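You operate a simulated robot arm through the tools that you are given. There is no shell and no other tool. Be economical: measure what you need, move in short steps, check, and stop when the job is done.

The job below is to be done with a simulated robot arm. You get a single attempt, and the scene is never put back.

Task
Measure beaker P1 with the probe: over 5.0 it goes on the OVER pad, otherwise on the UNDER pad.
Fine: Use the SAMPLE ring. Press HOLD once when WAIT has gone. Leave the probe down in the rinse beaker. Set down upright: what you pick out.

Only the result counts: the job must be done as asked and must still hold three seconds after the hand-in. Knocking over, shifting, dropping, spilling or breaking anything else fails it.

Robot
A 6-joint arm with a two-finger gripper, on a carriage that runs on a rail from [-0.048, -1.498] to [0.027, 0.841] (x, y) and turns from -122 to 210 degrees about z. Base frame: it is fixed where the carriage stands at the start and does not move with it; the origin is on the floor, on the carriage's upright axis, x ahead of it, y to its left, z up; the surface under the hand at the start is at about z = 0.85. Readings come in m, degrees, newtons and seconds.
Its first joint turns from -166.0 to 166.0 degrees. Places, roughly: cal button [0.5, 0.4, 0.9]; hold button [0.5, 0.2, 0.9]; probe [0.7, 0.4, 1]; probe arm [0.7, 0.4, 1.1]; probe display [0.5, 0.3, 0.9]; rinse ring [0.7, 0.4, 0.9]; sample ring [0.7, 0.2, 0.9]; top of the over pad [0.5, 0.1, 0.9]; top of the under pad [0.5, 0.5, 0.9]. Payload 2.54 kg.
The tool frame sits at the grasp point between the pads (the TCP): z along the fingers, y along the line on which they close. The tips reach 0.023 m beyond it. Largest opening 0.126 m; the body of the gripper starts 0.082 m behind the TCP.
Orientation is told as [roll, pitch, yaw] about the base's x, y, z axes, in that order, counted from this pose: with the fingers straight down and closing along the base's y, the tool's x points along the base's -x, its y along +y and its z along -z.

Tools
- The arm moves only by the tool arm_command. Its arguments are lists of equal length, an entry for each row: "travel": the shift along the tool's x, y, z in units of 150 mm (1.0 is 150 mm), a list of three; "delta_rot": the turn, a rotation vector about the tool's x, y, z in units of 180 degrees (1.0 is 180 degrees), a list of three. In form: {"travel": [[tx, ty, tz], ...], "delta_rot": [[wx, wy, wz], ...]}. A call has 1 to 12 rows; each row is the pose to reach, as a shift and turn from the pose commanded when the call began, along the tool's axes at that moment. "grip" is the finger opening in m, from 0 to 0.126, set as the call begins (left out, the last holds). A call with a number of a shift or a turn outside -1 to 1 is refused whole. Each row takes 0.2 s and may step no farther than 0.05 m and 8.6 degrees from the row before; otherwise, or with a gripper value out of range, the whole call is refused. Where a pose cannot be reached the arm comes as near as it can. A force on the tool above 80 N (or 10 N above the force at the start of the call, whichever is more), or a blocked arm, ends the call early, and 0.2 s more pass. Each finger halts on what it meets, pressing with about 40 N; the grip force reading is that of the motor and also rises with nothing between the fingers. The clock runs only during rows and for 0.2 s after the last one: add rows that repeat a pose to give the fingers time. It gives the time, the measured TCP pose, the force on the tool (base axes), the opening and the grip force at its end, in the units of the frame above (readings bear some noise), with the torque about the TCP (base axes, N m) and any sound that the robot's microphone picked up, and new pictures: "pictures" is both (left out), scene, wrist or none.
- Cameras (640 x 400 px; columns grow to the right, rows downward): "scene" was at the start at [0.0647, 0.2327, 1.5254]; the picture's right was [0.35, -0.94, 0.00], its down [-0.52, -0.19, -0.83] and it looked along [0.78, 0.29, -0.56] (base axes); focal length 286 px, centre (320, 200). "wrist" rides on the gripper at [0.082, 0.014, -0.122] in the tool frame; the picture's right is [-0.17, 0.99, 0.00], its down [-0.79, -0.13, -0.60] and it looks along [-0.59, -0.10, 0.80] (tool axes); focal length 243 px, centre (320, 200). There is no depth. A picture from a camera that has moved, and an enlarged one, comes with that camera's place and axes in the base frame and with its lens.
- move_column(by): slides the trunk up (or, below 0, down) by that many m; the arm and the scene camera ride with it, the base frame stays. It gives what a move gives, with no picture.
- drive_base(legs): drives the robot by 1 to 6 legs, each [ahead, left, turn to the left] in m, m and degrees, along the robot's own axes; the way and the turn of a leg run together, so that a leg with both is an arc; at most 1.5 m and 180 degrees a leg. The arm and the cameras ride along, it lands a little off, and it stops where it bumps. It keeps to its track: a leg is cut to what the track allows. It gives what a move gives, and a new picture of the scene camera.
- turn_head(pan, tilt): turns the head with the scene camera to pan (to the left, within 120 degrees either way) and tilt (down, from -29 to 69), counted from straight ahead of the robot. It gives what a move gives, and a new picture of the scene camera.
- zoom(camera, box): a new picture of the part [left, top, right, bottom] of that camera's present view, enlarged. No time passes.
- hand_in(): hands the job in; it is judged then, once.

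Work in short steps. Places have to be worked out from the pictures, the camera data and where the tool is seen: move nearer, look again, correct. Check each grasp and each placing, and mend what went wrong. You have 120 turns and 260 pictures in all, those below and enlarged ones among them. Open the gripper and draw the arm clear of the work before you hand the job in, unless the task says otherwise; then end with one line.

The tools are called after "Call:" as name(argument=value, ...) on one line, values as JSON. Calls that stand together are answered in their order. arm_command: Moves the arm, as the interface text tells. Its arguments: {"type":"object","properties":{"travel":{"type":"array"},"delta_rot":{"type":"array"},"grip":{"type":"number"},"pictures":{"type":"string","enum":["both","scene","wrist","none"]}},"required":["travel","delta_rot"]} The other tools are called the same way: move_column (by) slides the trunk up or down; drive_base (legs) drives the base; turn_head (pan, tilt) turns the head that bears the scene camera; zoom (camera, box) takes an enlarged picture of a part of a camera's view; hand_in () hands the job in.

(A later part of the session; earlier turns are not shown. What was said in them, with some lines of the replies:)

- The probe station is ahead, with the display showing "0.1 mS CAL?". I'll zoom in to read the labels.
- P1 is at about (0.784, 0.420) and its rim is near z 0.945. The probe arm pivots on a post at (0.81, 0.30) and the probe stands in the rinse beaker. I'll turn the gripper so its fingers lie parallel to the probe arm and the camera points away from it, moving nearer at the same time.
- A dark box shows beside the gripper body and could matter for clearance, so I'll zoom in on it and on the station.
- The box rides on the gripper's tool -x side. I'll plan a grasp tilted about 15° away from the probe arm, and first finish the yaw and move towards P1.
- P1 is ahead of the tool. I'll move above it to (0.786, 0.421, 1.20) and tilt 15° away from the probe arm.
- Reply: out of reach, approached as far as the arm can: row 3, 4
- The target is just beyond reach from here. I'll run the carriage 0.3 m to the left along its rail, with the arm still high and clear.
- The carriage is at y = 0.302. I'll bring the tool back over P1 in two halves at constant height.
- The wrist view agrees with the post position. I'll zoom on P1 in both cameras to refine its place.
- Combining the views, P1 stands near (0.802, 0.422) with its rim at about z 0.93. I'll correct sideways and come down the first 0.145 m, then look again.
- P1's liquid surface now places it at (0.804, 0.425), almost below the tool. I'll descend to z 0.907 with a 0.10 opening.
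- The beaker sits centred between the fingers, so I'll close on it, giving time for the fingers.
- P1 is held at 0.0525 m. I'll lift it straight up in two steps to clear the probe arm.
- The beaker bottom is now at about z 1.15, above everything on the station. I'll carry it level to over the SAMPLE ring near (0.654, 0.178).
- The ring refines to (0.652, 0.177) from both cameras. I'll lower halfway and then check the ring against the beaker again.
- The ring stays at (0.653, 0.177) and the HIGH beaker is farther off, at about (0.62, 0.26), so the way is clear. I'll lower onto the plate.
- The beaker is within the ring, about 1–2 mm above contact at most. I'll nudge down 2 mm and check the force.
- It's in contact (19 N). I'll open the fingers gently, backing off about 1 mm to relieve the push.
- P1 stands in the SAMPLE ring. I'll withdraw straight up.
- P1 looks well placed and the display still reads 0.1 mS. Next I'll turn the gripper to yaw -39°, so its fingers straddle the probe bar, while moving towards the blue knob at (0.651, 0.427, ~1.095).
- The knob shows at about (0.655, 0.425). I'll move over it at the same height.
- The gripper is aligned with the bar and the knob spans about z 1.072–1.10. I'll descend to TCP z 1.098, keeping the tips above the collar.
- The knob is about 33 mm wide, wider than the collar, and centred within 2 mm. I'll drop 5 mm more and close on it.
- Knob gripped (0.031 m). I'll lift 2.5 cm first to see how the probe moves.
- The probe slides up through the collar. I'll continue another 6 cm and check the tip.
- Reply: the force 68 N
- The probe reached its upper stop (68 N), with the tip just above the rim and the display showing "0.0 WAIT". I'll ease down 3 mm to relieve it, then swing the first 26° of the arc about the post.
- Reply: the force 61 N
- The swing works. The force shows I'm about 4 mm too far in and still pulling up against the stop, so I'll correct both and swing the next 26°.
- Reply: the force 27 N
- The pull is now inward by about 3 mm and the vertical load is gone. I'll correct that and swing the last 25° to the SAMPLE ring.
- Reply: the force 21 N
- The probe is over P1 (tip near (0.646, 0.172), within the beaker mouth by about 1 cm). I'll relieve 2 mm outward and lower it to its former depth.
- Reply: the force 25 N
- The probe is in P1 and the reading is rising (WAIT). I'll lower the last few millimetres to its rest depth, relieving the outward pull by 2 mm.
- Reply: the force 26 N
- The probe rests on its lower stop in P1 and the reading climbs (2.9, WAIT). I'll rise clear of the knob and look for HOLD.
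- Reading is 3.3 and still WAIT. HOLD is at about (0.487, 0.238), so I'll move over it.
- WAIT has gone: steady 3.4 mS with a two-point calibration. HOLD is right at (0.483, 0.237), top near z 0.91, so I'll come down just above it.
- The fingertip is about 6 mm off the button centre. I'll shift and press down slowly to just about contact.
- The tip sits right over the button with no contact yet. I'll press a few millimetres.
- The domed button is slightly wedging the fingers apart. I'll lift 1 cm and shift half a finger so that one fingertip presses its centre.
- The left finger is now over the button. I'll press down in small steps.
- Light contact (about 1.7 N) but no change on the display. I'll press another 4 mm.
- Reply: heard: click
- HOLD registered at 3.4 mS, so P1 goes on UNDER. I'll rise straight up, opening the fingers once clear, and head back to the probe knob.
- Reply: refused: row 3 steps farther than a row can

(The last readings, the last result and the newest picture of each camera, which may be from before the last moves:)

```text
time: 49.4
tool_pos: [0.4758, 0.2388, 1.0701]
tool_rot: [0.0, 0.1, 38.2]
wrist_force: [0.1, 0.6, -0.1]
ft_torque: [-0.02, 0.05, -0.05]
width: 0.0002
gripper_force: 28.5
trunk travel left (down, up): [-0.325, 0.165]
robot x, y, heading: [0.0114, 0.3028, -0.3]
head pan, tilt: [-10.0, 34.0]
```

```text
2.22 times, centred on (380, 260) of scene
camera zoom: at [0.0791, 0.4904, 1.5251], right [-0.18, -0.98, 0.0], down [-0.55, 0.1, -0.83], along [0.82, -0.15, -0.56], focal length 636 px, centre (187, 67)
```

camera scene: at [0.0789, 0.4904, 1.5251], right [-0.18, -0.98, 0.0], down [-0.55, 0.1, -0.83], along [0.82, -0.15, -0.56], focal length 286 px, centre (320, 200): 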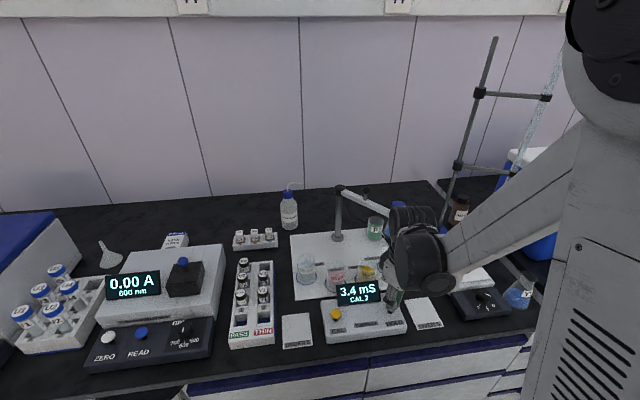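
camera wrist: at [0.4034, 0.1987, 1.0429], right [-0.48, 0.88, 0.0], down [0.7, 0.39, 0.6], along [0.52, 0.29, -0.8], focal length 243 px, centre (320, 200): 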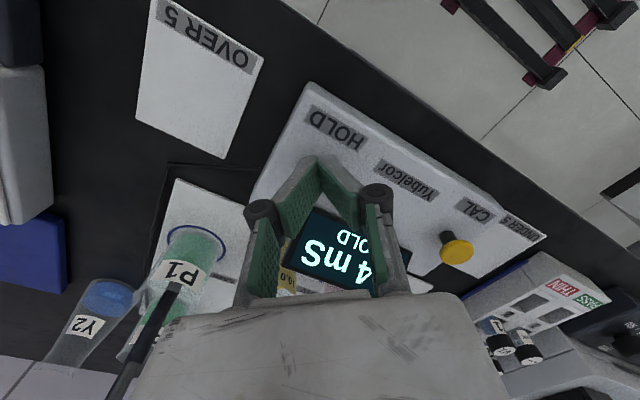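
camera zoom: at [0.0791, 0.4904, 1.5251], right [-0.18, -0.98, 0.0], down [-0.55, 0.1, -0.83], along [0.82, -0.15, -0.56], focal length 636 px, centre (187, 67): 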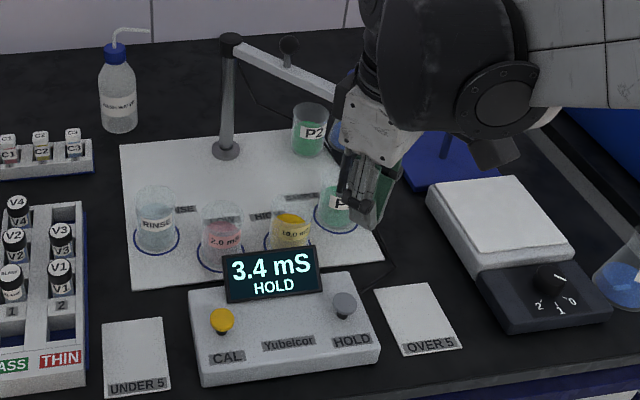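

The last call was refused over one row's step length. I'll resend it with smaller steps.

Call:
arm_command(travel=[[0, 0, -0.3], [0, 0, -0.6], [0, 0, -0.9], [0, 0, -1.0], [-0.1, -0.2, -1.0], [-0.2, -0.4, -1.0]], delta_rot=[[0, 0, 0], [0, 0, 0], [0, 0, 0], [0, 0, 0], [0, 0, 0], [0, 0, 0]], grip=0.09, pictures="none")

Call:
arm_command(travel=[[-0.14, -0.21, 0], [-0.28, -0.42, 0], [-0.42, -0.625, 0]], delta_rot=[[0, 0, 0], [0, 0, 0], [0, 0, 0]])

Call:
zoom(camera="wrist", box=[240, 40, 420, 220])

```text
time: 50.8
tool_pos: [0.5357, 0.2101, 1.2214]
tool_rot: [0.0, 0.0, 38.2]
wrist_force: [0.3, -1.2, -0.2]
ft_torque: [0.05, 0.02, -0.03]
width: 0.0901
gripper_force: 0.1
trunk travel left (down, up): [-0.325, 0.165]
robot x, y, heading: [0.0104, 0.3068, -0.0]
head pan, tilt: [-10.0, 34.0]
```

```text
time: 51.6
tool_pos: [0.6456, 0.1746, 1.2233]
tool_rot: [0.0, 0.0, 38.2]
wrist_force: [0.1, 0.9, 0.3]
ft_torque: [0.0, -0.01, 0.03]
width: 0.0898
gripper_force: 0.0
trunk travel left (down, up): [-0.325, 0.165]
robot x, y, heading: [0.012, 0.3049, -0.1]
head pan, tilt: [-10.0, 34.0]
camera scene: at [0.0786, 0.4904, 1.525], right [-0.18, -0.98, 0.0], down [-0.55, 0.1, -0.83], along [0.82, -0.15, -0.56], focal length 286 px, centre (320, 200)
camera wrist: at [0.5723, 0.135, 1.3448], right [-0.48, 0.88, 0.0], down [0.7, 0.39, 0.6], along [0.52, 0.29, -0.8], focal length 243 px, centre (320, 200)
```

scene: 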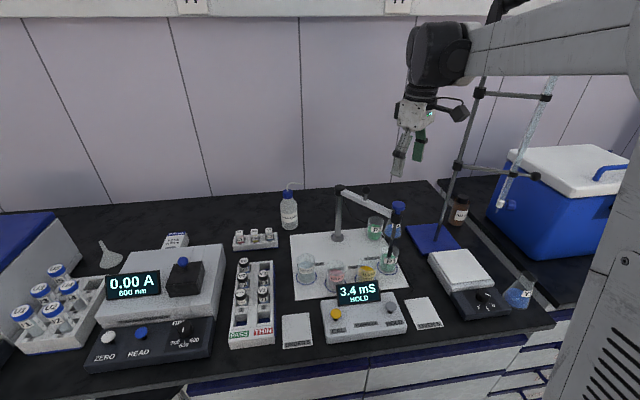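
wrist: 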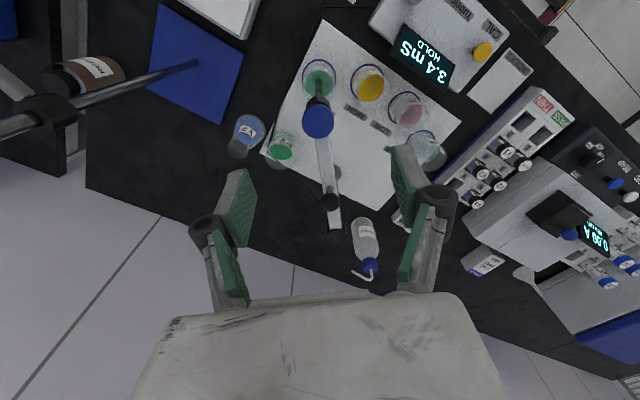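

```text
2.22 times, centred on (330, 130) of wrist
camera zoom: at [0.5723, 0.135, 1.3448], right [-0.48, 0.88, 0.0], down [0.7, 0.39, 0.6], along [0.52, 0.29, -0.8], focal length 539 px, centre (298, 356)
```

zoom: 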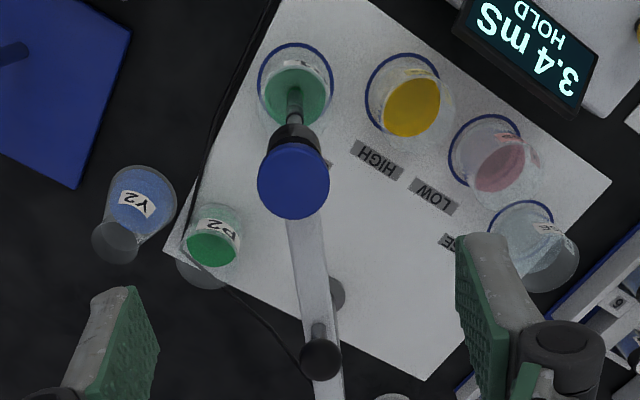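

The knob is exactly below the tool. I'll descend to z 1.092, then grip.

Call:
arm_command(travel=[[0, 0, 0.25], [0, 0, 0.5], [0, 0, 0.7], [0, 0, 0.873]], delta_rot=[[0, 0, 0], [0, 0, 0], [0, 0, 0], [0, 0, 0]], pictures="none")

Call:
arm_command(travel=[[0, 0, 0], [0, 0, 0], [0, 0, 0], [0, 0, 0], [0, 0, 0]], delta_rot=[[0, 0, 0], [0, 0, 0], [0, 0, 0], [0, 0, 0], [0, 0, 0]], grip=0.02, pictures="wrist")

```text
time: 52.6
tool_pos: [0.6445, 0.1739, 1.0934]
tool_rot: [-0.1, 0.0, 38.2]
wrist_force: [-0.1, -0.4, -0.3]
ft_torque: [0.03, -0.03, 0.0]
width: 0.0899
gripper_force: 0.0
trunk travel left (down, up): [-0.325, 0.165]
robot x, y, heading: [0.0085, 0.3066, 0.1]
head pan, tilt: [-10.0, 34.0]
```

```text
time: 53.8
tool_pos: [0.6443, 0.1731, 1.0941]
tool_rot: [0.0, 0.0, 38.2]
wrist_force: [-0.3, -2.2, -1.5]
ft_torque: [-0.05, 0.03, 0.09]
width: 0.0313
gripper_force: 45.6
trunk travel left (down, up): [-0.325, 0.165]
robot x, y, heading: [0.0086, 0.306, 0.1]
head pan, tilt: [-10.0, 34.0]
camera wrist: at [0.5713, 0.1342, 1.2136], right [-0.48, 0.88, 0.0], down [0.7, 0.39, 0.6], along [0.52, 0.29, -0.8], focal length 243 px, centre (320, 200)
```

wrist: 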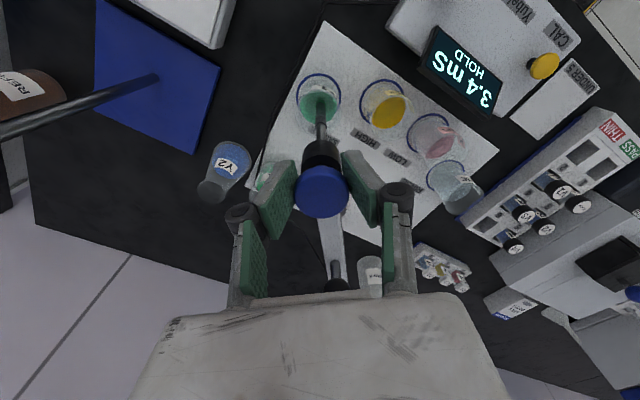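

Gripped. I'll lift 7.4 cm, just short of the upper stop, and check the tip clears P1.

Call:
arm_command(travel=[[0, 0, -0.1], [0, 0, -0.2], [0, 0, -0.3], [0, 0, -0.4], [0, 0, -0.495]], delta_rot=[[0, 0, 0], [0, 0, 0], [0, 0, 0], [0, 0, 0], [0, 0, 0]], pictures="none")

Call:
zoom(camera="scene", box=[300, 170, 460, 310])

```text
time: 55.0
tool_pos: [0.6431, 0.1735, 1.1666]
tool_rot: [0.0, 0.1, 38.3]
wrist_force: [-3.6, -3.6, -0.3]
ft_torque: [-0.03, -0.04, 0.09]
width: 0.0311
gripper_force: 44.8
trunk travel left (down, up): [-0.325, 0.165]
robot x, y, heading: [0.0079, 0.3036, -0.2]
head pan, tilt: [-10.0, 34.0]
```

```text
2.86 times, centred on (380, 240) of scene
camera zoom: at [0.0785, 0.4901, 1.5252], right [-0.18, -0.98, 0.0], down [-0.55, 0.1, -0.83], along [0.82, -0.15, -0.56], focal length 818 px, centre (149, 86)
```

zoom: 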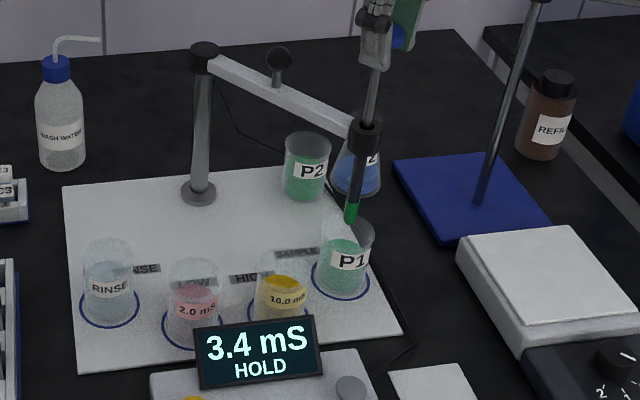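

The tip is at about z 0.945, well over the rims (0.926). I'll swing back the first half of the arc.

Call:
arm_command(travel=[[-0.0154, 0.152, 0], [-0.0473, 0.302, 0], [-0.0956, 0.447, 0], [-0.1596, 0.586, 0], [-0.238, 0.718, 0], [-0.331, 0.839, 0]], delta_rot=[[0, 0, 0.0351], [0, 0, 0.0701], [0, 0, 0.1052], [0, 0, 0.1402], [0, 0, 0.1753], [0, 0, 0.2103]], pictures="none")

Call:
zoom(camera="scene", box=[260, 170, 420, 310])

```text
time: 56.4
tool_pos: [0.6047, 0.3054, 1.1654]
tool_rot: [0.0, 0.0, 0.4]
wrist_force: [-14.8, 2.2, -0.4]
ft_torque: [-0.14, 0.3, 0.38]
width: 0.0307
gripper_force: 45.3
trunk travel left (down, up): [-0.325, 0.165]
robot x, y, heading: [0.0103, 0.306, -0.1]
head pan, tilt: [-10.0, 34.0]
```

```text
2.86 times, centred on (340, 240) of scene
camera zoom: at [0.0773, 0.4906, 1.5251], right [-0.18, -0.98, 0.0], down [-0.55, 0.1, -0.83], along [0.82, -0.15, -0.56], focal length 818 px, centre (263, 86)
```

zoom: 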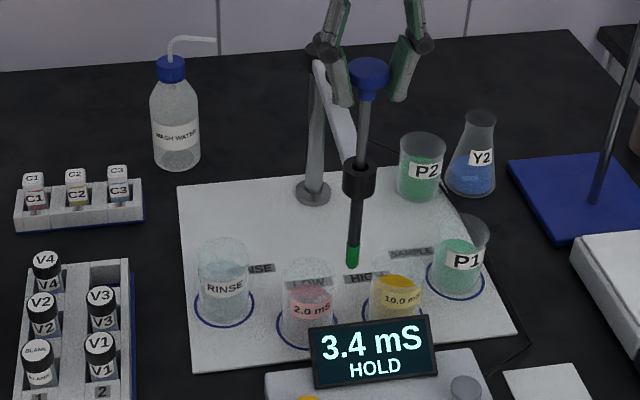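

The swing is clean. I'll swing the second half back to the rinse beaker.

Call:
arm_command(travel=[[-0.007, 0.151, 0], [-0.04, 0.3, 0], [-0.09, 0.444, 0], [-0.156, 0.582, 0], [-0.236, 0.711, 0], [-0.335, 0.826, 0]], delta_rot=[[0, 0, 0.0353], [0, 0, 0.0706], [0, 0, 0.1058], [0, 0, 0.1411], [0, 0, 0.1764], [0, 0, 0.2117]], pictures="wrist")

Call:
zoom(camera="scene", box=[250, 170, 410, 310])

Call:
zoom(camera="wrist", box=[240, 40, 420, 220])

```text
time: 57.8
tool_pos: [0.6559, 0.4306, 1.1657]
tool_rot: [0.0, 0.0, -37.7]
wrist_force: [-6.8, 8.4, -0.7]
ft_torque: [-0.01, 0.44, 0.51]
width: 0.0309
gripper_force: 44.8
trunk travel left (down, up): [-0.325, 0.165]
robot x, y, heading: [0.0091, 0.3015, -0.1]
head pan, tilt: [-10.0, 34.0]
camera wrist: at [0.5986, 0.492, 1.2862], right [0.73, 0.68, 0.0], down [0.54, -0.59, 0.6], along [0.41, -0.44, -0.8], focal length 243 px, centre (320, 200)
```

wrist: 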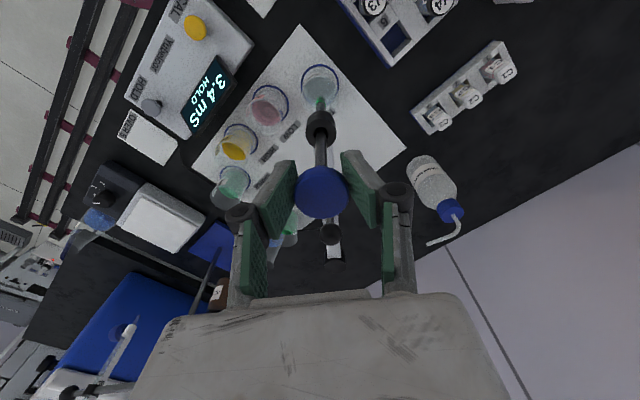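

```text
2.86 times, centred on (330, 240) of scene
camera zoom: at [0.0782, 0.4912, 1.525], right [-0.18, -0.98, 0.0], down [-0.55, 0.1, -0.83], along [0.82, -0.15, -0.56], focal length 818 px, centre (291, 86)
```

zoom: 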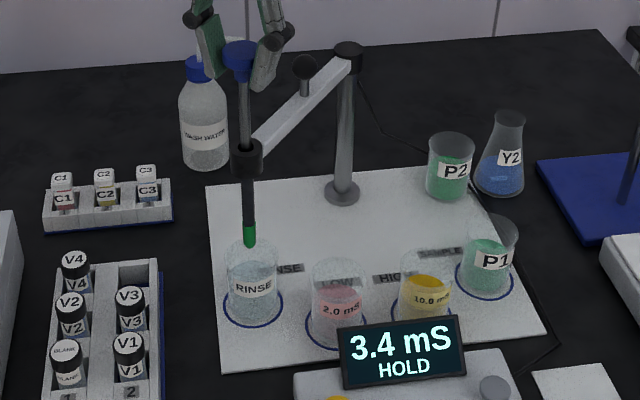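

```text
2.22 times, centred on (330, 130) of wrist
camera zoom: at [0.5986, 0.492, 1.2862], right [0.73, 0.68, 0.0], down [0.54, -0.59, 0.6], along [0.41, -0.44, -0.8], focal length 539 px, centre (298, 356)
```

zoom: 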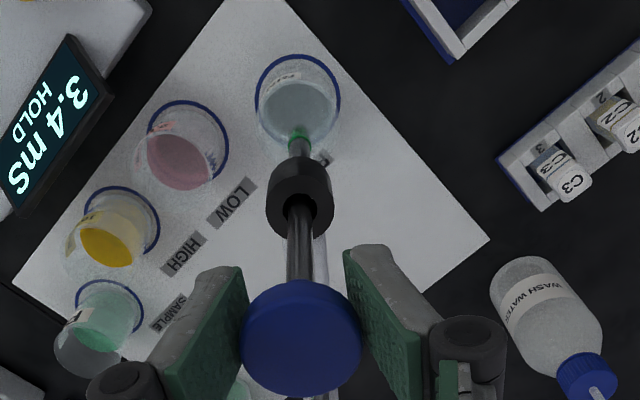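

The probe is back over the rinse beaker at its starting angle. I'll lower it to its rest depth.

Call:
arm_command(travel=[[0.007, 0, 0.08], [0.007, 0, 0.18], [0.007, 0, 0.28], [0.007, 0, 0.38], [0.007, 0, 0.46], [0.007, 0, 0.495]], delta_rot=[[0, 0, 0], [0, 0, 0], [0, 0, 0], [0, 0, 0], [0, 0, 0], [0, 0, 0]], pictures="none")

Call:
zoom(camera="scene", box=[250, 170, 410, 310])

```text
time: 59.2
tool_pos: [0.6539, 0.4298, 1.0913]
tool_rot: [0.0, -0.1, -37.7]
wrist_force: [3.5, 0.1, 22.0]
ft_torque: [0.01, -0.11, 0.37]
width: 0.0308
gripper_force: 45.4
trunk travel left (down, up): [-0.325, 0.165]
robot x, y, heading: [0.0065, 0.3, -0.1]
head pan, tilt: [-10.0, 34.0]
```

```text
2.86 times, centred on (330, 240) of scene
camera zoom: at [0.0779, 0.4902, 1.5255], right [-0.18, -0.98, 0.0], down [-0.55, 0.1, -0.83], along [0.82, -0.15, -0.56], focal length 818 px, centre (291, 86)
```

zoom: 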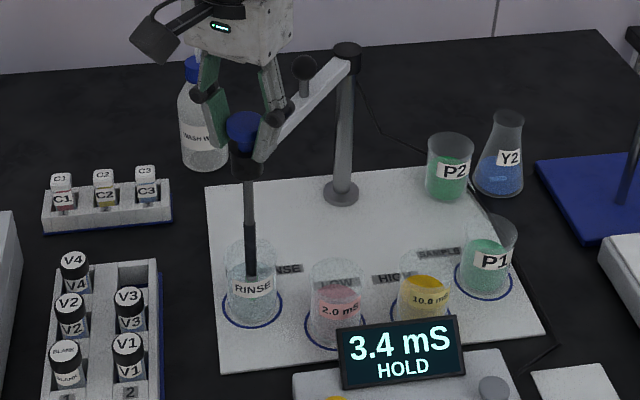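

The probe is down in the rinse beaker on its stop. I'll release it and rise straight up.

Call:
arm_command(travel=[[0, 0, 0], [0, 0, 0], [0, 0, 0], [0, 0, 0]], delta_rot=[[0, 0, 0], [0, 0, 0], [0, 0, 0], [0, 0, 0]], grip=0.09, pictures="none")

Call:
arm_command(travel=[[0, 0, -0.2], [0, 0, -0.45], [0, 0, -0.7], [0, 0, -0.9]], delta_rot=[[0, 0, 0], [0, 0, 0], [0, 0, 0], [0, 0, 0]], pictures="none")

Call:
arm_command(travel=[[-0.072, -0.095, 0], [-0.145, -0.19, 0], [-0.217, -0.285, 0], [-0.29, -0.38, 0], [-0.362, -0.476, 0], [-0.435, -0.572, 0], [-0.507, -0.667, 0]], delta_rot=[[0, 0, 0.0415], [0, 0, 0.083], [0, 0, 0.1245], [0, 0, 0.166], [0, 0, 0.2075], [0, 0, 0.249], [0, 0, 0.2905]])

Call:
zoom(camera="scene", box=[230, 170, 430, 360])

```text
time: 60.2
tool_pos: [0.6541, 0.4295, 1.0911]
tool_rot: [0.0, 0.0, -37.6]
wrist_force: [-0.1, 0.4, -0.9]
ft_torque: [0.01, -0.01, 0.02]
width: 0.0904
gripper_force: 0.0
trunk travel left (down, up): [-0.325, 0.165]
robot x, y, heading: [0.0111, 0.3049, -0.0]
head pan, tilt: [-10.0, 34.0]
```

```text
time: 61.2
tool_pos: [0.6532, 0.4301, 1.2266]
tool_rot: [0.0, 0.0, -37.7]
wrist_force: [0.4, 0.3, -0.1]
ft_torque: [0.01, 0.0, 0.0]
width: 0.0901
gripper_force: 0.1
trunk travel left (down, up): [-0.325, 0.165]
robot x, y, heading: [0.0105, 0.3043, -0.0]
head pan, tilt: [-10.0, 34.0]
```

```text
time: 62.8
tool_pos: [0.6545, 0.3035, 1.2263]
tool_rot: [0.1, 0.0, -90.2]
wrist_force: [1.1, 0.4, -0.6]
ft_torque: [-0.03, 0.01, 0.02]
width: 0.0899
gripper_force: 0.1
trunk travel left (down, up): [-0.325, 0.165]
robot x, y, heading: [0.0116, 0.3029, -0.1]
head pan, tilt: [-10.0, 34.0]
camera scene: at [0.0789, 0.4904, 1.5251], right [-0.18, -0.98, 0.0], down [-0.55, 0.1, -0.83], along [0.82, -0.15, -0.56], focal length 286 px, centre (320, 200)
camera wrist: at [0.6677, 0.3863, 1.3468], right [0.99, -0.17, 0.0], down [-0.13, -0.79, 0.6], along [-0.1, -0.59, -0.8], focal length 243 px, centre (320, 200)
```

scene: 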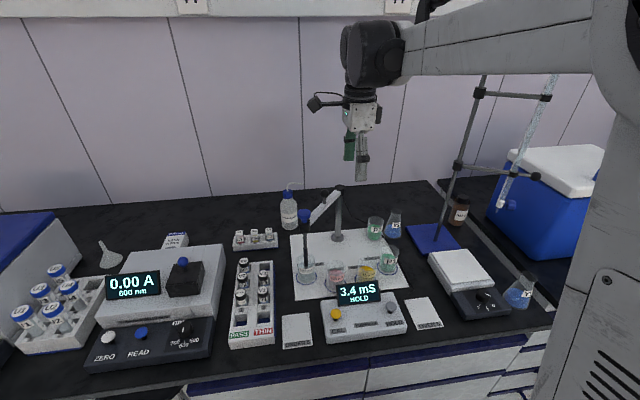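
wrist: 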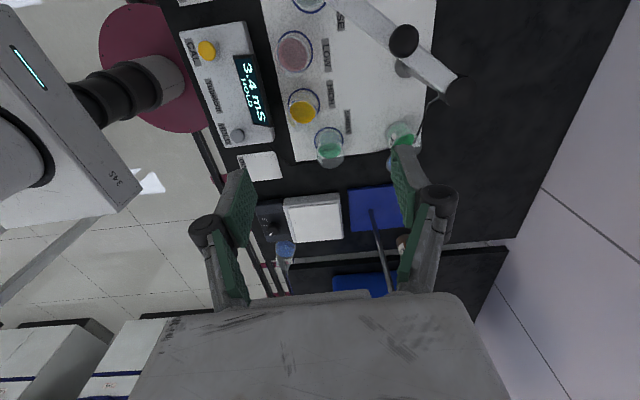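

```text
2.11 times, centred on (330, 265) of scene
camera zoom: at [0.0789, 0.4904, 1.5251], right [-0.18, -0.98, 0.0], down [-0.55, 0.1, -0.83], along [0.82, -0.15, -0.56], focal length 603 px, centre (299, 63)
```

zoom: 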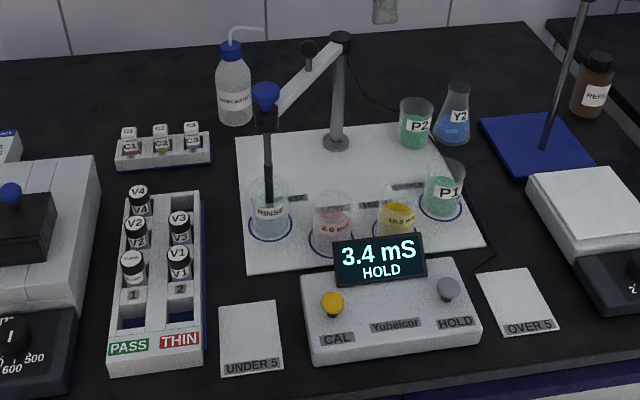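

P1 is unmoved at about (0.6525, 0.178) and the probe stays in the rinse beaker. I'll move over P1 and descend in stages.

Call:
arm_command(travel=[[-0.28, -0.005, 0], [-0.56, -0.01, 0], [-0.837, -0.013, 0], [-0.837, -0.013, 0.3], [-0.837, -0.013, 0.6], [-0.837, -0.013, 0.9]], delta_rot=[[0, 0, 0], [0, 0, 0], [0, 0, 0], [0, 0, 0], [0, 0, 0], [0, 0, 0]], pictures="wrist")

```text
time: 64.2
tool_pos: [0.653, 0.1786, 1.0882]
tool_rot: [0.0, 0.1, -89.9]
wrist_force: [1.4, -0.1, 0.2]
ft_torque: [0.01, -0.01, -0.02]
width: 0.0901
gripper_force: 0.0
trunk travel left (down, up): [-0.325, 0.165]
robot x, y, heading: [0.0092, 0.3021, 0.0]
head pan, tilt: [-10.0, 34.0]
camera wrist: at [0.6668, 0.2604, 1.2102], right [0.99, -0.17, 0.0], down [-0.13, -0.79, 0.6], along [-0.1, -0.59, -0.8], focal length 243 px, centre (320, 200)
```

wrist: 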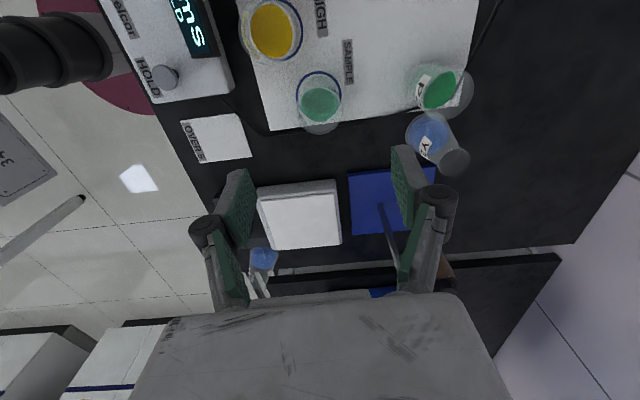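

P1 sits at (0.652, 0.177), directly below. I'll descend to grasp height.

Call:
arm_command(travel=[[0, 0, 0.25], [0, 0, 0.5], [0, 0, 0.75], [0, 0, 0.93]], delta_rot=[[0, 0, 0], [0, 0, 0], [0, 0, 0], [0, 0, 0]], pictures="wrist")

Call:
arm_command(travel=[[-0.007, 0, 0.14], [-0.007, 0, 0.26], [-0.007, 0, 0.26]], delta_rot=[[0, 0, 0], [0, 0, 0], [0, 0, 0]])

```text
time: 65.2
tool_pos: [0.6518, 0.1804, 0.9509]
tool_rot: [0.0, 0.0, -90.1]
wrist_force: [0.3, -0.1, -0.2]
ft_torque: [0.0, -0.04, 0.0]
width: 0.09
gripper_force: 0.1
trunk travel left (down, up): [-0.325, 0.165]
robot x, y, heading: [0.0097, 0.304, -0.0]
head pan, tilt: [-10.0, 34.0]
camera wrist: at [0.6655, 0.2618, 1.0712], right [0.99, -0.17, 0.0], down [-0.13, -0.79, 0.6], along [-0.1, -0.59, -0.8], focal length 243 px, centre (320, 200)
```

wrist: 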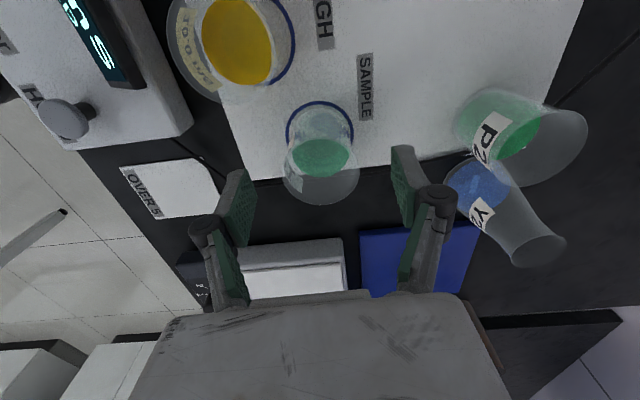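

```text
time: 66.0
tool_pos: [0.6526, 0.1772, 0.9122]
tool_rot: [-0.1, 0.0, -90.0]
wrist_force: [0.4, -0.8, -0.4]
ft_torque: [0.01, 0.02, 0.01]
width: 0.09
gripper_force: 0.1
trunk travel left (down, up): [-0.325, 0.165]
robot x, y, heading: [0.0079, 0.3086, -0.0]
head pan, tilt: [-10.0, 34.0]
camera scene: at [0.0792, 0.4904, 1.5251], right [-0.18, -0.98, 0.0], down [-0.55, 0.1, -0.83], along [0.82, -0.15, -0.56], focal length 286 px, centre (320, 200)
camera wrist: at [0.6665, 0.2597, 1.0321], right [0.99, -0.17, 0.0], down [-0.13, -0.79, 0.6], along [-0.1, -0.59, -0.8], focal length 243 px, centre (320, 200)
```

scene: 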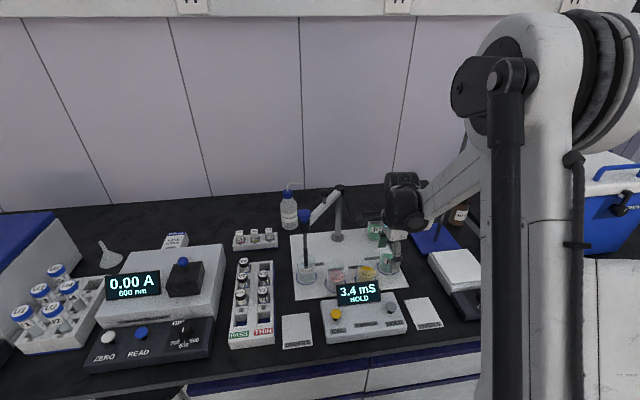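
wrist: 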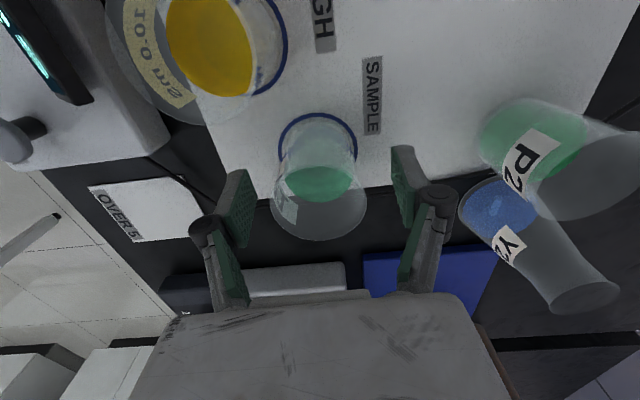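

The beaker stands between the fingers, so I'll close on it. Then I'll lift a short way straight up as a check.

Call:
arm_command(travel=[[0, 0, 0], [0, 0, 0], [0, 0, 0], [0, 0, 0], [0, 0, 0]], delta_rot=[[0, 0, 0], [0, 0, 0], [0, 0, 0], [0, 0, 0], [0, 0, 0]], grip=0.03, pictures="none")

Call:
arm_command(travel=[[0, 0, -0.07], [0, 0, -0.25], [0, 0, -0.5], [0, 0, -0.75], [0, 0, -1.0]], delta_rot=[[0, 0, 0], [0, 0, 0], [0, 0, 0], [0, 0, 0], [0, 0, 0]])

```text
time: 67.2
tool_pos: [0.6521, 0.1775, 0.9112]
tool_rot: [0.1, 0.0, -90.0]
wrist_force: [0.7, 0.2, -0.2]
ft_torque: [-0.02, 0.0, 0.01]
width: 0.0529
gripper_force: 39.9
trunk travel left (down, up): [-0.325, 0.165]
robot x, y, heading: [0.0085, 0.3058, -0.0]
head pan, tilt: [-10.0, 34.0]
```

```text
time: 68.4
tool_pos: [0.6531, 0.1767, 1.0639]
tool_rot: [0.0, 0.0, -89.9]
wrist_force: [-0.1, -0.9, -0.7]
ft_torque: [0.03, 0.04, 0.03]
width: 0.0528
gripper_force: 39.7
trunk travel left (down, up): [-0.325, 0.165]
robot x, y, heading: [0.0081, 0.3058, -0.0]
head pan, tilt: [-10.0, 34.0]
camera scene: at [0.079, 0.4904, 1.5251], right [-0.18, -0.98, 0.0], down [-0.55, 0.1, -0.83], along [0.82, -0.15, -0.56], focal length 286 px, centre (320, 200)
camera wrist: at [0.6659, 0.2593, 1.1838], right [0.99, -0.17, 0.0], down [-0.13, -0.79, 0.6], along [-0.1, -0.59, -0.8], focal length 243 px, centre (320, 200)
```

scene: 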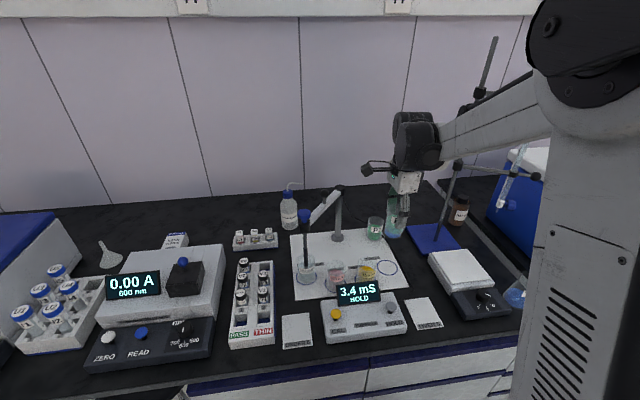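
wrist: 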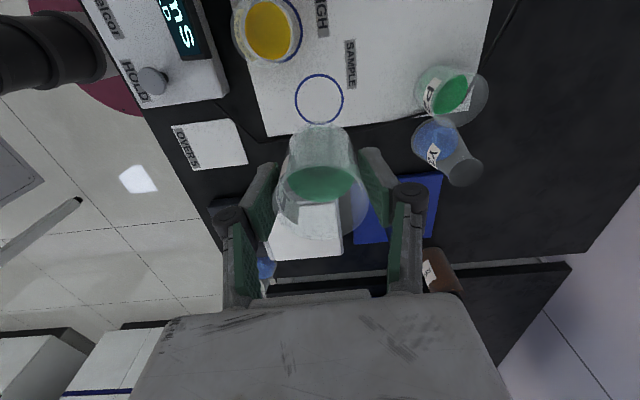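

P1 is held and upright. I'll raise it, bring it towards me, and then carry it left to over the UNDER pad near (0.496, 0.475).

Call:
arm_command(travel=[[0, 0, -0.25], [0, 0, -0.5], [0, 0, -0.7], [0, -0.25, -0.8], [0, -0.5, -0.8], [0, -0.75, -0.8], [0, -1.0, -0.8]], delta_rot=[[0, 0, 0], [0, 0, 0], [0, 0, 0], [0, 0, 0], [0, 0, 0], [0, 0, 0], [0, 0, 0]], pictures="none")

Call:
arm_command(travel=[[0.25, 0, 0], [0.5, 0, 0], [0.75, 0, 0], [1.0, 0, 0]], delta_rot=[[0, 0, 0], [0, 0, 0], [0, 0, 0], [0, 0, 0]], pictures="none")

Call:
arm_command(travel=[[0.25, -0.01, 0], [0.5, -0.02, 0], [0.75, -0.03, 0], [0.97, -0.04, 0]], delta_rot=[[0, 0, 0], [0, 0, 0], [0, 0, 0], [0, 0, 0]])

Call:
zoom(camera="scene", box=[210, 220, 410, 360])

```text
time: 70.0
tool_pos: [0.5009, 0.1804, 1.1817]
tool_rot: [0.0, 0.1, -90.0]
wrist_force: [0.5, -0.1, -1.9]
ft_torque: [-0.01, 0.02, -0.02]
width: 0.053
gripper_force: 40.0
trunk travel left (down, up): [-0.325, 0.165]
robot x, y, heading: [0.0074, 0.3032, -0.1]
head pan, tilt: [-10.0, 34.0]
```

```text
time: 71.0
tool_pos: [0.5025, 0.3275, 1.1832]
tool_rot: [0.0, 0.0, -90.0]
wrist_force: [-0.2, -0.2, -0.3]
ft_torque: [-0.02, 0.02, 0.03]
width: 0.0527
gripper_force: 40.0
trunk travel left (down, up): [-0.325, 0.165]
robot x, y, heading: [0.0113, 0.3078, -0.2]
head pan, tilt: [-10.0, 34.0]
```

```text
time: 72.0
tool_pos: [0.4953, 0.4727, 1.1838]
tool_rot: [0.0, 0.1, -90.1]
wrist_force: [0.2, 0.1, -1.1]
ft_torque: [0.01, -0.02, 0.02]
width: 0.0531
gripper_force: 40.2
trunk travel left (down, up): [-0.325, 0.165]
robot x, y, heading: [0.0094, 0.3055, -0.2]
head pan, tilt: [-10.0, 34.0]
camera scene: at [0.079, 0.4905, 1.525], right [-0.18, -0.98, 0.0], down [-0.55, 0.1, -0.83], along [0.82, -0.15, -0.56], focal length 286 px, centre (320, 200)
camera wrist: at [0.5103, 0.5559, 1.3037], right [0.99, -0.17, 0.0], down [-0.13, -0.79, 0.6], along [-0.1, -0.59, -0.8], focal length 243 px, centre (320, 200)
```

scene: 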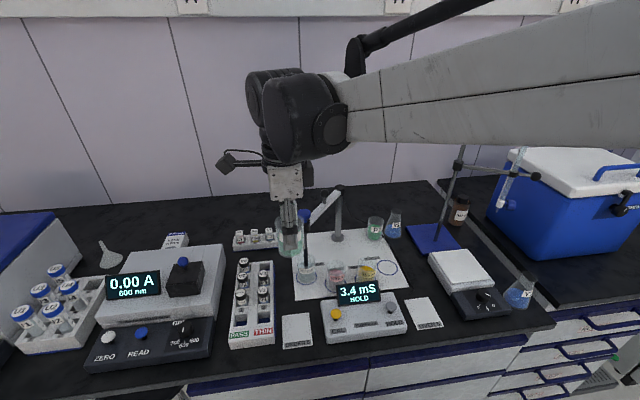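
wrist: 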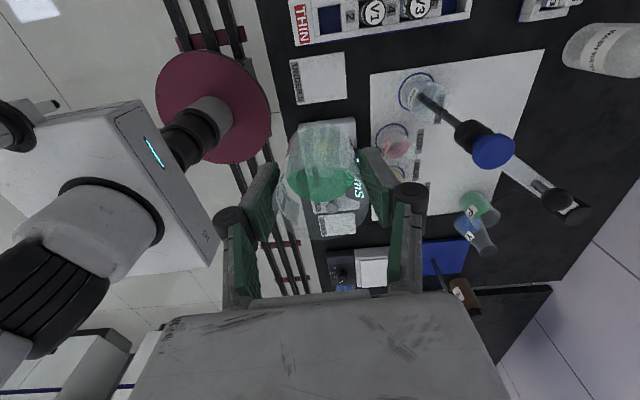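

```text
2.86 times, centred on (310, 290) of scene
camera zoom: at [0.079, 0.4905, 1.525], right [-0.18, -0.98, 0.0], down [-0.55, 0.1, -0.83], along [0.82, -0.15, -0.56], focal length 818 px, centre (349, -57)
```

zoom: 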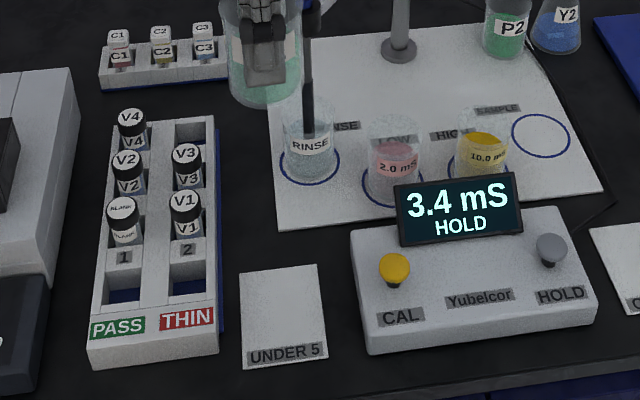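

The UNDER pad centre is at (0.497, 0.475), which both cameras confirm. I'll lower P1 in stages.

Call:
arm_command(travel=[[0.015, 0.017, 0.25], [0.015, 0.017, 0.5], [0.015, 0.017, 0.75], [0.015, 0.017, 0.98]], delta_rot=[[0, 0, 0], [0, 0, 0], [0, 0, 0], [0, 0, 0]])

Call:
zoom(camera="scene", box=[210, 220, 410, 360])

```text
time: 73.0
tool_pos: [0.497, 0.474, 1.0353]
tool_rot: [-0.1, -0.1, -90.0]
wrist_force: [0.0, -0.3, -2.1]
ft_torque: [0.02, -0.05, 0.02]
width: 0.0526
gripper_force: 40.8
trunk travel left (down, up): [-0.325, 0.165]
robot x, y, heading: [0.0088, 0.302, 0.1]
head pan, tilt: [-10.0, 34.0]
camera scene: at [0.0787, 0.4904, 1.5251], right [-0.18, -0.98, 0.0], down [-0.55, 0.1, -0.83], along [0.82, -0.15, -0.56], focal length 286 px, centre (320, 200)
camera wrist: at [0.5119, 0.5557, 1.1567], right [0.99, -0.17, 0.0], down [-0.13, -0.79, 0.6], along [-0.1, -0.59, -0.8], focal length 243 px, centre (320, 200)
```

scene: 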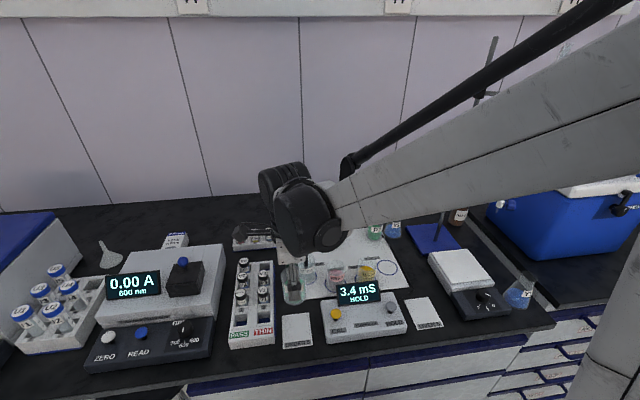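
wrist: 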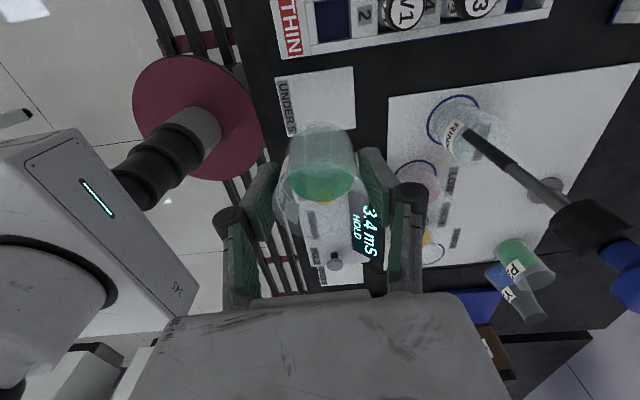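

```text
2.86 times, centred on (310, 290) of scene
camera zoom: at [0.0787, 0.4904, 1.5251], right [-0.18, -0.98, 0.0], down [-0.55, 0.1, -0.83], along [0.82, -0.15, -0.56], focal length 818 px, centre (349, -57)
```

zoom: 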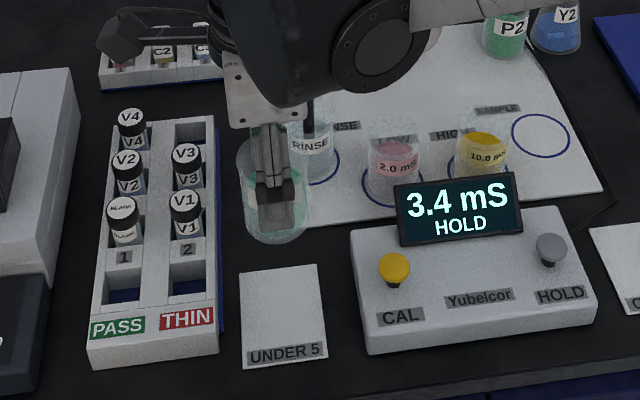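

The pad centre refines to (0.496, 0.476). I'll descend to just above it.

Call:
arm_command(travel=[[0.013, -0.006, 0.25], [0.013, -0.006, 0.5], [0.013, -0.006, 0.7], [0.013, -0.006, 0.8]], delta_rot=[[0, 0, 0], [0, 0, 0], [0, 0, 0], [0, 0, 0]])

Call:
zoom(camera="scene", box=[240, 250, 360, 360])

```text
time: 74.0
tool_pos: [0.4972, 0.4764, 0.9158]
tool_rot: [0.1, 0.0, -90.0]
wrist_force: [0.0, 0.3, -0.9]
ft_torque: [0.0, -0.01, -0.02]
width: 0.0527
gripper_force: 40.3
trunk travel left (down, up): [-0.325, 0.165]
robot x, y, heading: [0.0079, 0.3051, -0.1]
head pan, tilt: [-10.0, 34.0]
camera scene: at [0.079, 0.4905, 1.5251], right [-0.18, -0.98, 0.0], down [-0.55, 0.1, -0.83], along [0.82, -0.15, -0.56], focal length 286 px, centre (320, 200)
camera wrist: at [0.5102, 0.5593, 1.036], right [0.99, -0.17, 0.0], down [-0.13, -0.79, 0.6], along [-0.1, -0.59, -0.8], focal length 243 px, centre (320, 200)
```

scene: 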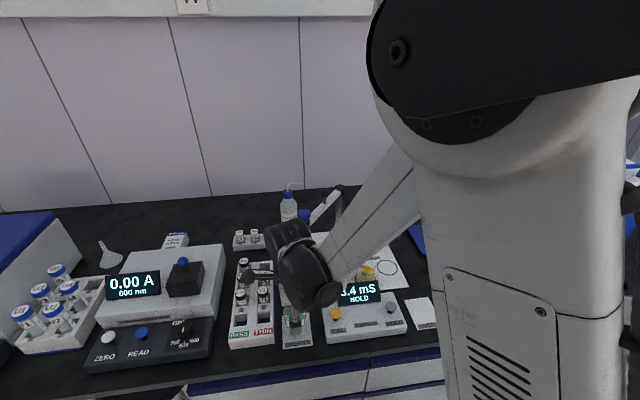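
wrist: 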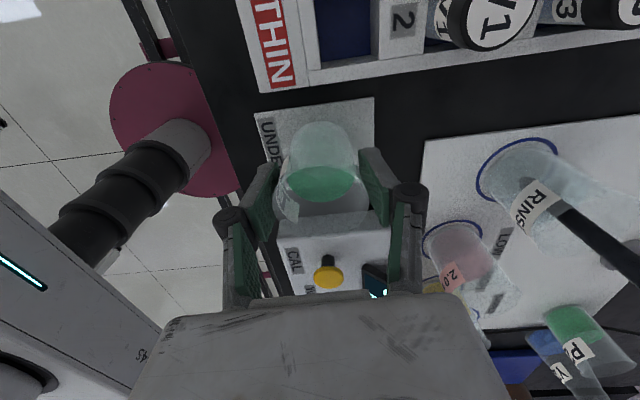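

```text
3.64 times, centred on (300, 305) of scene
camera zoom: at [0.079, 0.4905, 1.5251], right [-0.18, -0.98, 0.0], down [-0.55, 0.1, -0.83], along [0.82, -0.15, -0.56], focal length 1041 px, centre (393, -182)
```

zoom: 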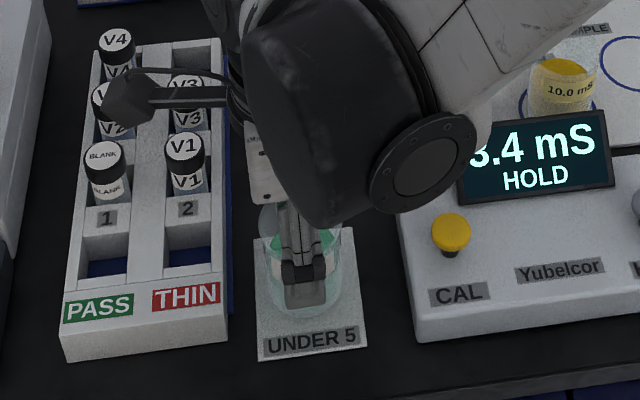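

P1 is centred over the pad. I'll lower in small steps until there's contact.

Call:
arm_command(travel=[[0, 0, 0.015], [0, 0, 0.03]], delta_rot=[[0, 0, 0], [0, 0, 0]], pictures="none")

```text
time: 74.6
tool_pos: [0.4974, 0.4772, 0.9108]
tool_rot: [0.0, -0.1, -90.0]
wrist_force: [-0.2, -1.1, -1.2]
ft_torque: [-0.01, 0.01, -0.03]
width: 0.053
gripper_force: 39.8
trunk travel left (down, up): [-0.325, 0.165]
robot x, y, heading: [0.0085, 0.3027, 0.1]
head pan, tilt: [-10.0, 34.0]
```

No contact yet; I'll continue down in 1.5 mm steps.

Call:
arm_command(travel=[[0, 0, 0.01], [0, 0, 0.02]], delta_rot=[[0, 0, 0], [0, 0, 0]], pictures="none")

Call:
arm_command(travel=[[0, 0, 0], [0, 0, 0.008]], delta_rot=[[0, 0, 0], [0, 0, 0]], pictures="none")

```text
time: 75.2
tool_pos: [0.4959, 0.4756, 0.9093]
tool_rot: [0.0, 0.0, -89.9]
wrist_force: [4.3, 2.2, 27.9]
ft_torque: [-0.01, -0.16, 0.12]
width: 0.053
gripper_force: 39.8
trunk travel left (down, up): [-0.325, 0.165]
robot x, y, heading: [0.0087, 0.3081, 0.1]
head pan, tilt: [-10.0, 34.0]
```

```text
time: 75.8
tool_pos: [0.4972, 0.4769, 0.9063]
tool_rot: [0.0, 0.0, -90.1]
wrist_force: [5.4, 3.0, 28.0]
ft_torque: [0.02, -0.22, 0.08]
width: 0.0529
gripper_force: 40.1
trunk travel left (down, up): [-0.325, 0.165]
robot x, y, heading: [0.0067, 0.3051, -0.0]
head pan, tilt: [-10.0, 34.0]
```

Contact is made (28 N). I'll back off about 2 mm to relieve it and open the fingers.

Call:
arm_command(travel=[[0, 0, -0.008], [0, 0, -0.016]], delta_rot=[[0, 0, 0], [0, 0, 0]], pictures="none")

Call:
arm_command(travel=[[0, 0, 0], [0, 0, 0], [0, 0, 0], [0, 0, 0]], delta_rot=[[0, 0, 0], [0, 0, 0], [0, 0, 0], [0, 0, 0]], grip=0.09, pictures="wrist")

```text
time: 76.4
tool_pos: [0.4958, 0.4772, 0.9091]
tool_rot: [0.0, -0.1, -90.0]
wrist_force: [0.6, -1.3, -0.7]
ft_torque: [0.01, -0.02, -0.03]
width: 0.0528
gripper_force: 40.3
trunk travel left (down, up): [-0.325, 0.165]
robot x, y, heading: [0.0065, 0.3036, 0.1]
head pan, tilt: [-10.0, 34.0]
```

```text
time: 77.4
tool_pos: [0.4979, 0.4761, 0.9101]
tool_rot: [0.1, 0.0, -90.0]
wrist_force: [-0.7, -1.1, -0.3]
ft_torque: [-0.01, -0.01, 0.01]
width: 0.0899
gripper_force: 0.1
trunk travel left (down, up): [-0.325, 0.165]
robot x, y, heading: [0.0073, 0.303, 0.0]
head pan, tilt: [-10.0, 34.0]
camera wrist: at [0.5109, 0.5586, 1.0298], right [0.99, -0.17, 0.0], down [-0.13, -0.79, 0.6], along [-0.1, -0.59, -0.8], focal length 243 px, centre (320, 200)
```

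wrist: 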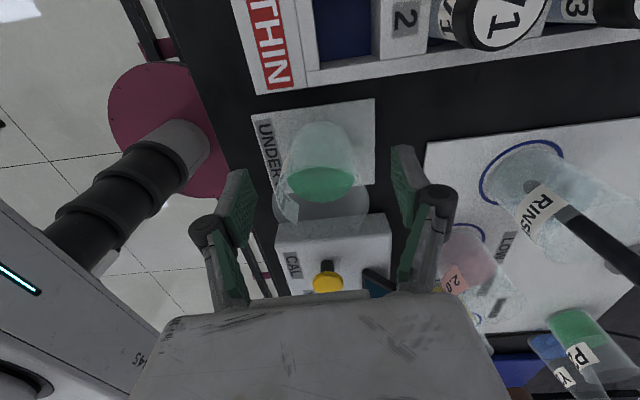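

P1 stands on the UNDER pad. I'll withdraw straight up and check the whole scene.

Call:
arm_command(travel=[[0, 0, -0.2], [0, 0, -0.45], [0, 0, -0.7], [0, 0, -1.0]], delta_rot=[[0, 0, 0], [0, 0, 0], [0, 0, 0], [0, 0, 0]], pictures="none")

Call:
arm_command(travel=[[0, 0, -0.3], [0, 0, -0.6], [0, 0, -0.9], [0, 0, -1.0]], delta_rot=[[0, 0, 0], [0, 0, 0], [0, 0, 0], [0, 0, 0]])

Call:
zoom(camera="scene", box=[230, 170, 430, 360])

```text
time: 78.4
tool_pos: [0.4986, 0.475, 1.0603]
tool_rot: [0.0, -0.2, -90.1]
wrist_force: [0.3, -0.3, 0.0]
ft_torque: [0.01, -0.01, -0.01]
width: 0.0899
gripper_force: 0.2
trunk travel left (down, up): [-0.325, 0.165]
robot x, y, heading: [0.0074, 0.3046, -0.3]
head pan, tilt: [-10.0, 34.0]
```

```text
time: 79.4
tool_pos: [0.4966, 0.4775, 1.2095]
tool_rot: [0.0, 0.1, -90.1]
wrist_force: [-0.5, -0.7, 0.3]
ft_torque: [-0.04, -0.01, 0.03]
width: 0.0901
gripper_force: 0.1
trunk travel left (down, up): [-0.325, 0.165]
robot x, y, heading: [0.0061, 0.3051, -0.1]
head pan, tilt: [-10.0, 34.0]
camera scene: at [0.0789, 0.4904, 1.5251], right [-0.18, -0.98, 0.0], down [-0.55, 0.1, -0.83], along [0.82, -0.15, -0.56], focal length 286 px, centre (320, 200)
camera wrist: at [0.5112, 0.5593, 1.33], right [0.99, -0.17, 0.0], down [-0.13, -0.79, 0.6], along [-0.1, -0.59, -0.8], focal length 243 px, centre (320, 200)
```

scene: 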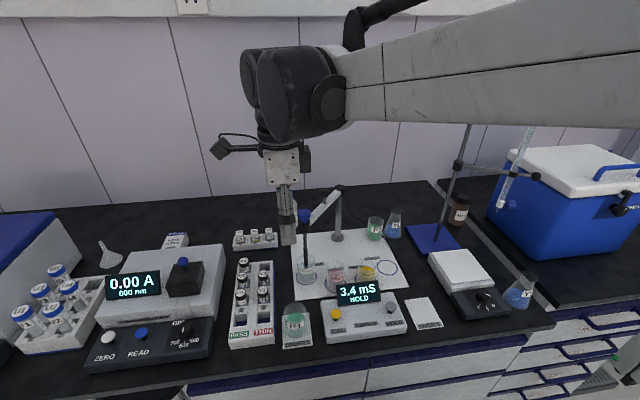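
wrist: 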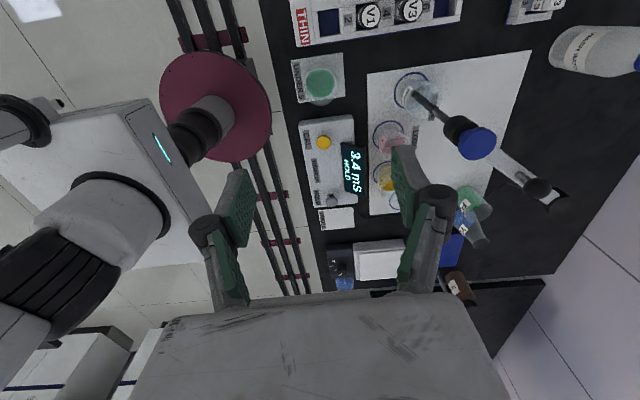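

```text
2.11 times, centred on (330, 265) of scene
camera zoom: at [0.0789, 0.4904, 1.5251], right [-0.18, -0.98, 0.0], down [-0.55, 0.1, -0.83], along [0.82, -0.15, -0.56], focal length 603 px, centre (299, 63)
```

zoom: 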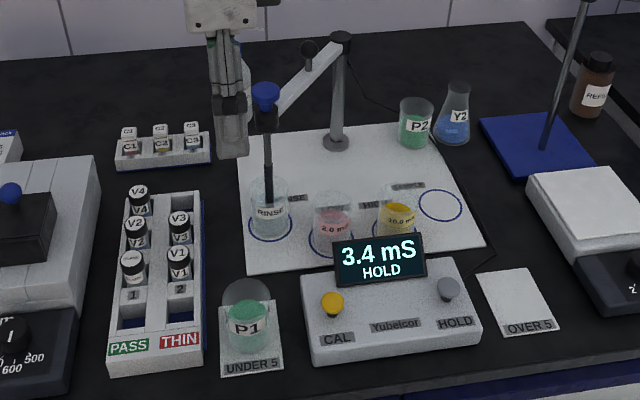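

P1 stands upright on UNDER 5, the probe is down in the rinse beaker, the display holds 3.4 mS, and nothing else has moved. The arm is open and clear, so I'll hand in.

Call:
hand_in()

```text
The job is handed in.
```

P1 read 3.4 mS, held once after WAIT had gone, so it now stands upright on the UNDER pad, with the probe left down in the rinse beaker.
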